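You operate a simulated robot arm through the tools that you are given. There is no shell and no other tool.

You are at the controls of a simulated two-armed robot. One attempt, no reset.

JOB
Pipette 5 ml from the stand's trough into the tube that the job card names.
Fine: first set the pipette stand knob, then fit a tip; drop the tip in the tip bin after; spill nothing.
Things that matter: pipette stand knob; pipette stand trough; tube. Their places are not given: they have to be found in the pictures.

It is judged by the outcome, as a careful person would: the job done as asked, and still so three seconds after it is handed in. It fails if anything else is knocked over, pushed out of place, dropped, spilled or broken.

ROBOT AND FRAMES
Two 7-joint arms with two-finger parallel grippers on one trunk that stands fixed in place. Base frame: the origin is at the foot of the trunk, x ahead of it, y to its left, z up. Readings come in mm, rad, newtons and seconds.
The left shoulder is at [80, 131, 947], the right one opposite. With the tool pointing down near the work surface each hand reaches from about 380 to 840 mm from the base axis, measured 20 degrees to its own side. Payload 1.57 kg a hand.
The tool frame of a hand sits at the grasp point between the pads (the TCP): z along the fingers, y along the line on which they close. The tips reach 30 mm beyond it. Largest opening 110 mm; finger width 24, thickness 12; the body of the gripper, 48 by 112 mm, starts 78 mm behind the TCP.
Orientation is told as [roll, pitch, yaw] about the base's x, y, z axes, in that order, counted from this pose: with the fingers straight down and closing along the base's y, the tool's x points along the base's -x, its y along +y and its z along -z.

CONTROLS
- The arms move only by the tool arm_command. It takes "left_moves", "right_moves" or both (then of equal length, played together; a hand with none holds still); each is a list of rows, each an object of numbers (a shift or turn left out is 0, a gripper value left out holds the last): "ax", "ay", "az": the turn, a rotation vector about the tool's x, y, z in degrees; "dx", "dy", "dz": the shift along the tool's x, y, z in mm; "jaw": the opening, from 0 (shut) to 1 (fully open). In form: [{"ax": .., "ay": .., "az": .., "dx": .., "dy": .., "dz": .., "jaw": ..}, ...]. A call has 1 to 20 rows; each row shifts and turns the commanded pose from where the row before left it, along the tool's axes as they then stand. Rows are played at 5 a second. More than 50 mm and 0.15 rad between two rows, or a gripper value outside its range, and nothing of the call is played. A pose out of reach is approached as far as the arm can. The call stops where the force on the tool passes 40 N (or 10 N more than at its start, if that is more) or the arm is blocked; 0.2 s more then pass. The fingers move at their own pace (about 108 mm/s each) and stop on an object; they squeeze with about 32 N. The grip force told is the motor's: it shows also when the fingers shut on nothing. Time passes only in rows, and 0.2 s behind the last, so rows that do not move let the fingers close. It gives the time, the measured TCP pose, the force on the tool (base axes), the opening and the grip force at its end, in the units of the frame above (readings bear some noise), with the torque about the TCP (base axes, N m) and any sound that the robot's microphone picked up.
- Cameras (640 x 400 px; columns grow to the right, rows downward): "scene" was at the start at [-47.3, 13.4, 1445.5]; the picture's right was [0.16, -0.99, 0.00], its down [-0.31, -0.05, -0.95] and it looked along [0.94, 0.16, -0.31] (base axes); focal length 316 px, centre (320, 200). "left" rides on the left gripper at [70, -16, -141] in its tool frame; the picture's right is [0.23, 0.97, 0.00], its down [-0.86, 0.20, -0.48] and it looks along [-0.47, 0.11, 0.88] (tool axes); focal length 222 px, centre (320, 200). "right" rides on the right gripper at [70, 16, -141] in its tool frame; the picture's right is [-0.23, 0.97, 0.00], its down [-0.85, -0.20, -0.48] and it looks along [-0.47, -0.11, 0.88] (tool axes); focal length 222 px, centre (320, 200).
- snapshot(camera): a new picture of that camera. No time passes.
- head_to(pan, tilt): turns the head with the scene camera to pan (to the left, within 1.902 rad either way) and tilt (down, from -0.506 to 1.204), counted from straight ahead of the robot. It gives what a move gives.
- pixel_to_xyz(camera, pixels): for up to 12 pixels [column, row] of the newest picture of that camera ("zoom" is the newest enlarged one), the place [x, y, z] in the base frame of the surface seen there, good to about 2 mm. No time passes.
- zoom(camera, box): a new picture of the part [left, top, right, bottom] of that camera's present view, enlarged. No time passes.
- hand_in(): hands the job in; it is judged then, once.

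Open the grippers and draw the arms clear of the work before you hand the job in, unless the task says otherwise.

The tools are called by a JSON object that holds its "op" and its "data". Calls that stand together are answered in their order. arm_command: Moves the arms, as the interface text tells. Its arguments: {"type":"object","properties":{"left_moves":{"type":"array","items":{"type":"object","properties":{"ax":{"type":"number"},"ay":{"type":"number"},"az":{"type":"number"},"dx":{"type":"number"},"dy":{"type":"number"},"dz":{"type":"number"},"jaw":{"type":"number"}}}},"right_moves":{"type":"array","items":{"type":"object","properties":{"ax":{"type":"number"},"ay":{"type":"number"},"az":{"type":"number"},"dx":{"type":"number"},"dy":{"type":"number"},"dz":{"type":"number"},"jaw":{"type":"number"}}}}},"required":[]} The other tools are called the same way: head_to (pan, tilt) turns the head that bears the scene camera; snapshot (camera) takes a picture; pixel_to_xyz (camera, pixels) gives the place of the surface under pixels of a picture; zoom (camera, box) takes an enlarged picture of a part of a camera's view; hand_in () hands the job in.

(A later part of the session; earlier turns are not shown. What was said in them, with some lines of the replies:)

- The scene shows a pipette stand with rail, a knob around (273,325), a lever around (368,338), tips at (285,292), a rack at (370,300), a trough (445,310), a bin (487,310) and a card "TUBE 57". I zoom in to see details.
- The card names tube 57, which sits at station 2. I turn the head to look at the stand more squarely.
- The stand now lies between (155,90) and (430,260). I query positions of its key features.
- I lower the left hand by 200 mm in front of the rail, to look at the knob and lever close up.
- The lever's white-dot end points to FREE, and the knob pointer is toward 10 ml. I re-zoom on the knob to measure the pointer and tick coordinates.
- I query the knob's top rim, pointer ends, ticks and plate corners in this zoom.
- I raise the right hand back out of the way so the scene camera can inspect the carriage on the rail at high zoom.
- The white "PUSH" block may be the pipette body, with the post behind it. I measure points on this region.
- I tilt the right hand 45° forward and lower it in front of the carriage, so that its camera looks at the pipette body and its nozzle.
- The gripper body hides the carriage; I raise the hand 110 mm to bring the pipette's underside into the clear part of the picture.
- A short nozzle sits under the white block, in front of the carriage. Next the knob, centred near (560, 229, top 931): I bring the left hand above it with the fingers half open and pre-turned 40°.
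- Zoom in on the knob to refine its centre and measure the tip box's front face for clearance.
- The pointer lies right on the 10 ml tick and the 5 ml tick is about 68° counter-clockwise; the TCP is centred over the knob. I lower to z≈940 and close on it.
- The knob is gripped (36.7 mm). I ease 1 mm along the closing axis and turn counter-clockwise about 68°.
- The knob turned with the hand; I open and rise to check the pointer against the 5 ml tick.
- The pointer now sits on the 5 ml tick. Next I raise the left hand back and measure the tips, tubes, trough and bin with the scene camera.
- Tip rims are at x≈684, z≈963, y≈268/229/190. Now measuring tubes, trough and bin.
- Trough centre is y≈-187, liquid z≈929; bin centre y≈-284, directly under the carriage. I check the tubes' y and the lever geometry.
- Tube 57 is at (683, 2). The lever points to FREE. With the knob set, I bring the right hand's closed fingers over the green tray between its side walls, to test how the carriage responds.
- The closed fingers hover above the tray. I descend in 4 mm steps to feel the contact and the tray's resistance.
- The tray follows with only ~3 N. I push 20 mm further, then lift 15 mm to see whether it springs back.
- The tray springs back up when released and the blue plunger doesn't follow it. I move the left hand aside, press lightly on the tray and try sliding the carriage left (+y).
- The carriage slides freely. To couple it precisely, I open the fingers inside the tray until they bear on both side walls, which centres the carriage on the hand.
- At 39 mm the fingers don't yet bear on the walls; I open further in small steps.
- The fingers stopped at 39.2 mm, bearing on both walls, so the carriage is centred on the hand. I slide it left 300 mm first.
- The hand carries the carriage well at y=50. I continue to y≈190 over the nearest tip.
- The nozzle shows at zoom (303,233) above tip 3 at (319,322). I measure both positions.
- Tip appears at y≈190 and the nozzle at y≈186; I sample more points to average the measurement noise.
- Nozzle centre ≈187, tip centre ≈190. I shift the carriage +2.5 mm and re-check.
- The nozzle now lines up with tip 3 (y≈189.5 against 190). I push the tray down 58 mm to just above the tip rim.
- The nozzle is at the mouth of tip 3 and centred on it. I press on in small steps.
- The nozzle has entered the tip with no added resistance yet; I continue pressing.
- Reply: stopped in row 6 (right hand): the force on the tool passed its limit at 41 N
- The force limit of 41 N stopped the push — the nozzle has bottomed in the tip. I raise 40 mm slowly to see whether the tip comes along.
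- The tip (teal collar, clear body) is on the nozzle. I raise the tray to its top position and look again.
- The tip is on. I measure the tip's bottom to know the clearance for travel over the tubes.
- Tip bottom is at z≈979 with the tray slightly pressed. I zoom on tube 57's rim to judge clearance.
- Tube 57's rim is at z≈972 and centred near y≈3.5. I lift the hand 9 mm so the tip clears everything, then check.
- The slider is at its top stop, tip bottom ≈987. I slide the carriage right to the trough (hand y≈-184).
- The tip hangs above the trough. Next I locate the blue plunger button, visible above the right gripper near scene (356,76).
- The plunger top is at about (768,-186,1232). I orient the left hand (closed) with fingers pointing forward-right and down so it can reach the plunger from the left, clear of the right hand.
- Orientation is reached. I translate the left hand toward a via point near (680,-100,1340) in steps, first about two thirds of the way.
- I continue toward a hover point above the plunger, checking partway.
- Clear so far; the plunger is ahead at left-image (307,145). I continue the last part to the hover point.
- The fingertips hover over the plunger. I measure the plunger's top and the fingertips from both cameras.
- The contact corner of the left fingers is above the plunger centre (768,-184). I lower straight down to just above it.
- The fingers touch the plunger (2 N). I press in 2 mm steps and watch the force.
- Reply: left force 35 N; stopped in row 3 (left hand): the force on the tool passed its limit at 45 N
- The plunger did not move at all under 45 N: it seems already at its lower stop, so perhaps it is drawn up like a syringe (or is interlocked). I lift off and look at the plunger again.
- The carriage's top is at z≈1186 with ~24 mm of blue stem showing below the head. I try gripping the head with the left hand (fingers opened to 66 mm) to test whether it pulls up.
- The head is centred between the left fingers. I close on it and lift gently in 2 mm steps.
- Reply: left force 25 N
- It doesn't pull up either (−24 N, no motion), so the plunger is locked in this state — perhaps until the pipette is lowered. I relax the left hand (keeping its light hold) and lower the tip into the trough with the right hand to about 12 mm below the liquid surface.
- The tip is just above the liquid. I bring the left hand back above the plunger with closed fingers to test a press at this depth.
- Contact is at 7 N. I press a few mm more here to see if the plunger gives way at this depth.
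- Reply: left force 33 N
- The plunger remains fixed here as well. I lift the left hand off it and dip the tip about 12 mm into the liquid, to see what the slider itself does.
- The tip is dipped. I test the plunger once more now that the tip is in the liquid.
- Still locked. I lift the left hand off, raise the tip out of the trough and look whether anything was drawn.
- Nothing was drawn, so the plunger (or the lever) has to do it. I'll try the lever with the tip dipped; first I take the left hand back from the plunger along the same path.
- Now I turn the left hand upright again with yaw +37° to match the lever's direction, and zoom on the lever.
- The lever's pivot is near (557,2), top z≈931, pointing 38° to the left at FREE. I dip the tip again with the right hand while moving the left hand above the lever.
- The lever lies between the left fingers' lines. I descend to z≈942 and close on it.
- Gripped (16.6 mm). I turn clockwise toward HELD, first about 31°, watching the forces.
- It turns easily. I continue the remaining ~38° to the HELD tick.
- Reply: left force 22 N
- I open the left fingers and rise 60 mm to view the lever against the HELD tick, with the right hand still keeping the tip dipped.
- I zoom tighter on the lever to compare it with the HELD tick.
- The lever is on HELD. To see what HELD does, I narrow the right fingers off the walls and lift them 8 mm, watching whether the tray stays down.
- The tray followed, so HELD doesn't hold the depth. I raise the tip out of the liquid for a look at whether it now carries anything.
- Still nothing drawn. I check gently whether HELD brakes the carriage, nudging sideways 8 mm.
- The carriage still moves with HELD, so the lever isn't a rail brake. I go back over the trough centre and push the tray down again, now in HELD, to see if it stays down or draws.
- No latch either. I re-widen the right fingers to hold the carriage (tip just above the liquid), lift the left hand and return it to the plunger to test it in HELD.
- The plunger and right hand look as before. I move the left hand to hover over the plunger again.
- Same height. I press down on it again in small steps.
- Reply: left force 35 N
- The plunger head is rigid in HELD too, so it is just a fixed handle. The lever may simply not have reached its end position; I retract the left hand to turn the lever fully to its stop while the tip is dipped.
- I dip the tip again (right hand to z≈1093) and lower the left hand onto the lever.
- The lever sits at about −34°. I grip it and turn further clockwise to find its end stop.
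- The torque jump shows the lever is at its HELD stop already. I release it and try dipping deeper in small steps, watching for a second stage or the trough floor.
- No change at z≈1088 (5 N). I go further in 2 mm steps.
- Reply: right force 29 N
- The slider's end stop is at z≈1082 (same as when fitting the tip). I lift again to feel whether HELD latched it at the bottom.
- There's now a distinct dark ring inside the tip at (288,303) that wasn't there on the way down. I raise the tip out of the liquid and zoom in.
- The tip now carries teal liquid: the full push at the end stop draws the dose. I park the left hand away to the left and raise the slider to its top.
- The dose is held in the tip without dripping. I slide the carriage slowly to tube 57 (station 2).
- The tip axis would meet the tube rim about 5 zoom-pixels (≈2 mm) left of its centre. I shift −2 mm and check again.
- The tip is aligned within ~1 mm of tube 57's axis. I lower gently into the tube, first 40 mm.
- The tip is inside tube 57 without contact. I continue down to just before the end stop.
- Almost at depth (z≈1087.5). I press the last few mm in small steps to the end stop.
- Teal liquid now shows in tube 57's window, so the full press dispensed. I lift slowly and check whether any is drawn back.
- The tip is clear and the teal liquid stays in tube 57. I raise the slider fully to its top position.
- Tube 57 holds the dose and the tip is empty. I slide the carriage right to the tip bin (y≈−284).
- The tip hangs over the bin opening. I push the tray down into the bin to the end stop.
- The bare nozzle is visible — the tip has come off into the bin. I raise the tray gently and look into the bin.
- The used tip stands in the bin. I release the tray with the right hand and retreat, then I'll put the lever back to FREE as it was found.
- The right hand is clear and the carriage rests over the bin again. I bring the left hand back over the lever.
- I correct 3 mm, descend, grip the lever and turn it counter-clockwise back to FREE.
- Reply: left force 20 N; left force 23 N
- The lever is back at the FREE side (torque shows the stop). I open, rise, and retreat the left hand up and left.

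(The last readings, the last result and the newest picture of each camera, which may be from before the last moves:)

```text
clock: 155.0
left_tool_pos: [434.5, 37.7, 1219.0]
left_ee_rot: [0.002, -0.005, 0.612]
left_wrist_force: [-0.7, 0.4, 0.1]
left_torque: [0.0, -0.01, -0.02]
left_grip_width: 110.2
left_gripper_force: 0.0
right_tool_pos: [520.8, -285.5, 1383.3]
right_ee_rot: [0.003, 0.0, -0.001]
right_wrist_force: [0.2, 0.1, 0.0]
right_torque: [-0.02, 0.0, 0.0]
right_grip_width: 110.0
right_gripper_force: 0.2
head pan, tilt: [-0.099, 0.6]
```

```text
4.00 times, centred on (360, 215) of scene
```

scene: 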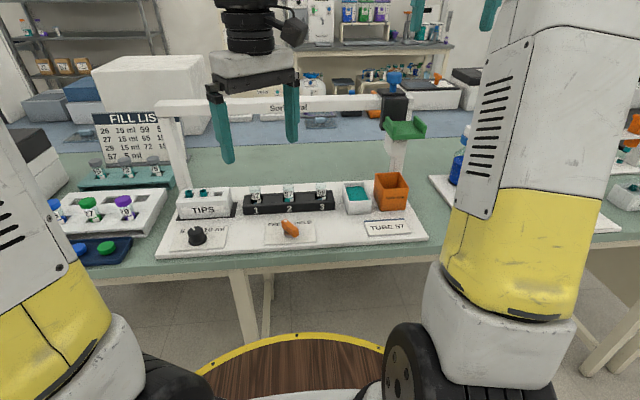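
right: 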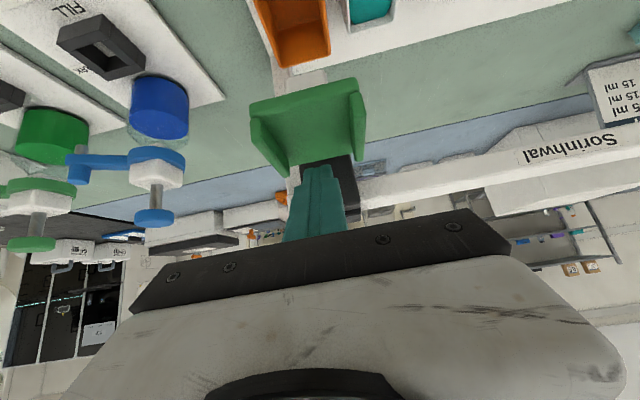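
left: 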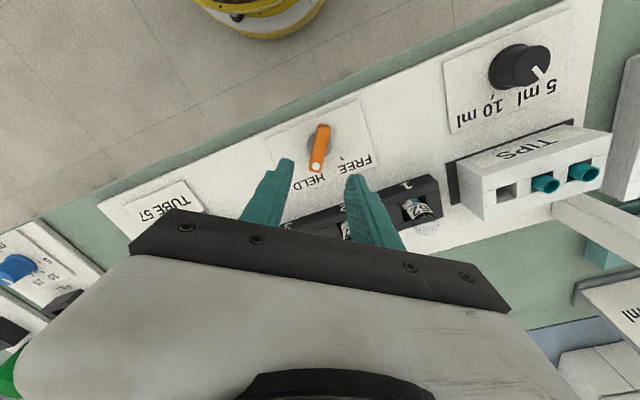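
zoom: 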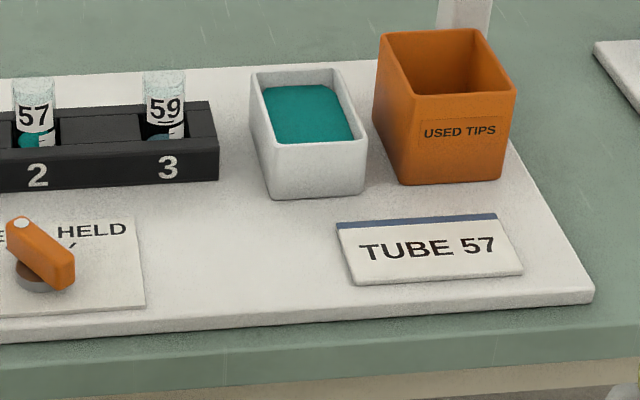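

Everything is in place: the lever is at FREE, the knob at 5 ml, the dose in tube 57 and the tip in the bin, with no spill. I raise the left hand a bit further clear.

{"op": "arm_command", "data": {"left_moves": [{"dz": -40}, {"dz": -40}, {"dz": -40}, {"dy": 40}, {"dy": 40}, {}]}}

{"op": "snapshot", "data": {"camera": "scene"}}

```text
clock: 156.4
left_tool_pos: [389.0, 101.6, 1337.8]
left_ee_rot: [0.002, -0.005, 0.613]
left_wrist_force: [-0.7, 0.3, 1.0]
left_torque: [0.01, 0.0, -0.01]
left_grip_width: 109.9
left_gripper_force: 0.0
right_tool_pos: [520.2, -285.0, 1383.3]
right_ee_rot: [0.004, 0.0, 0.0]
right_wrist_force: [0.8, 0.5, 0.3]
right_torque: [-0.07, -0.03, -0.03]
right_grip_width: 110.1
right_gripper_force: 0.0
head pan, tilt: [-0.099, 0.6]
```

```text
taken
```

scene: 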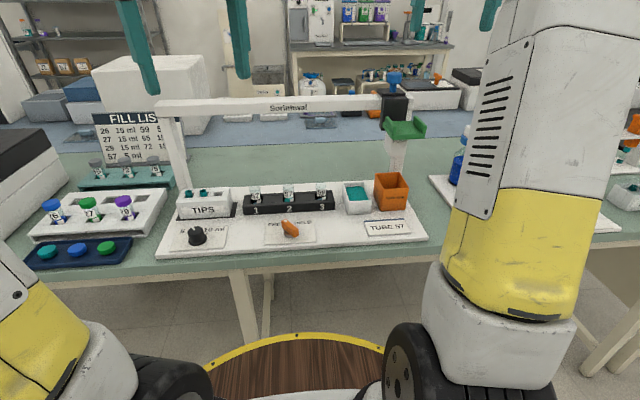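

Both hands are open and clear, and the stand is tidy. I hand the job in.

{"op": "hand_in", "data": {}}

```text
The job is handed in.
```

I pipetted one dose, with the stand knob set to 5 ml, from the trough into tube 57, and handed the job in. I've seen no verdict yet. I checked the volume only by eye: the level in the tube sits at about its first tick mark.

- **Order:** I set the knob from 10 ml to 5 ml first, then fitted a tip from the box.
- **Transfer:** Pushing the tray down to its end stop in the trough drew the liquid. The same push in tube 57 dispensed it, and the tip came out empty.
- **Tip:** Pushing down over the bin released the used tip, and I could see it standing inside.
- **End state:** I saw no spills and nothing knocked over. The carriage is back over the bin, and both hands are open and clear.

While working out how the stand draws liquid, I pressed on the blue knob on top of the carriage with up to about 45 N. It did not move and looks like a fixed handle. I also turned the FREE/HELD lever to HELD. The lever was at HELD for both the draw and the dispense, and I turned it back to FREE before handing in.
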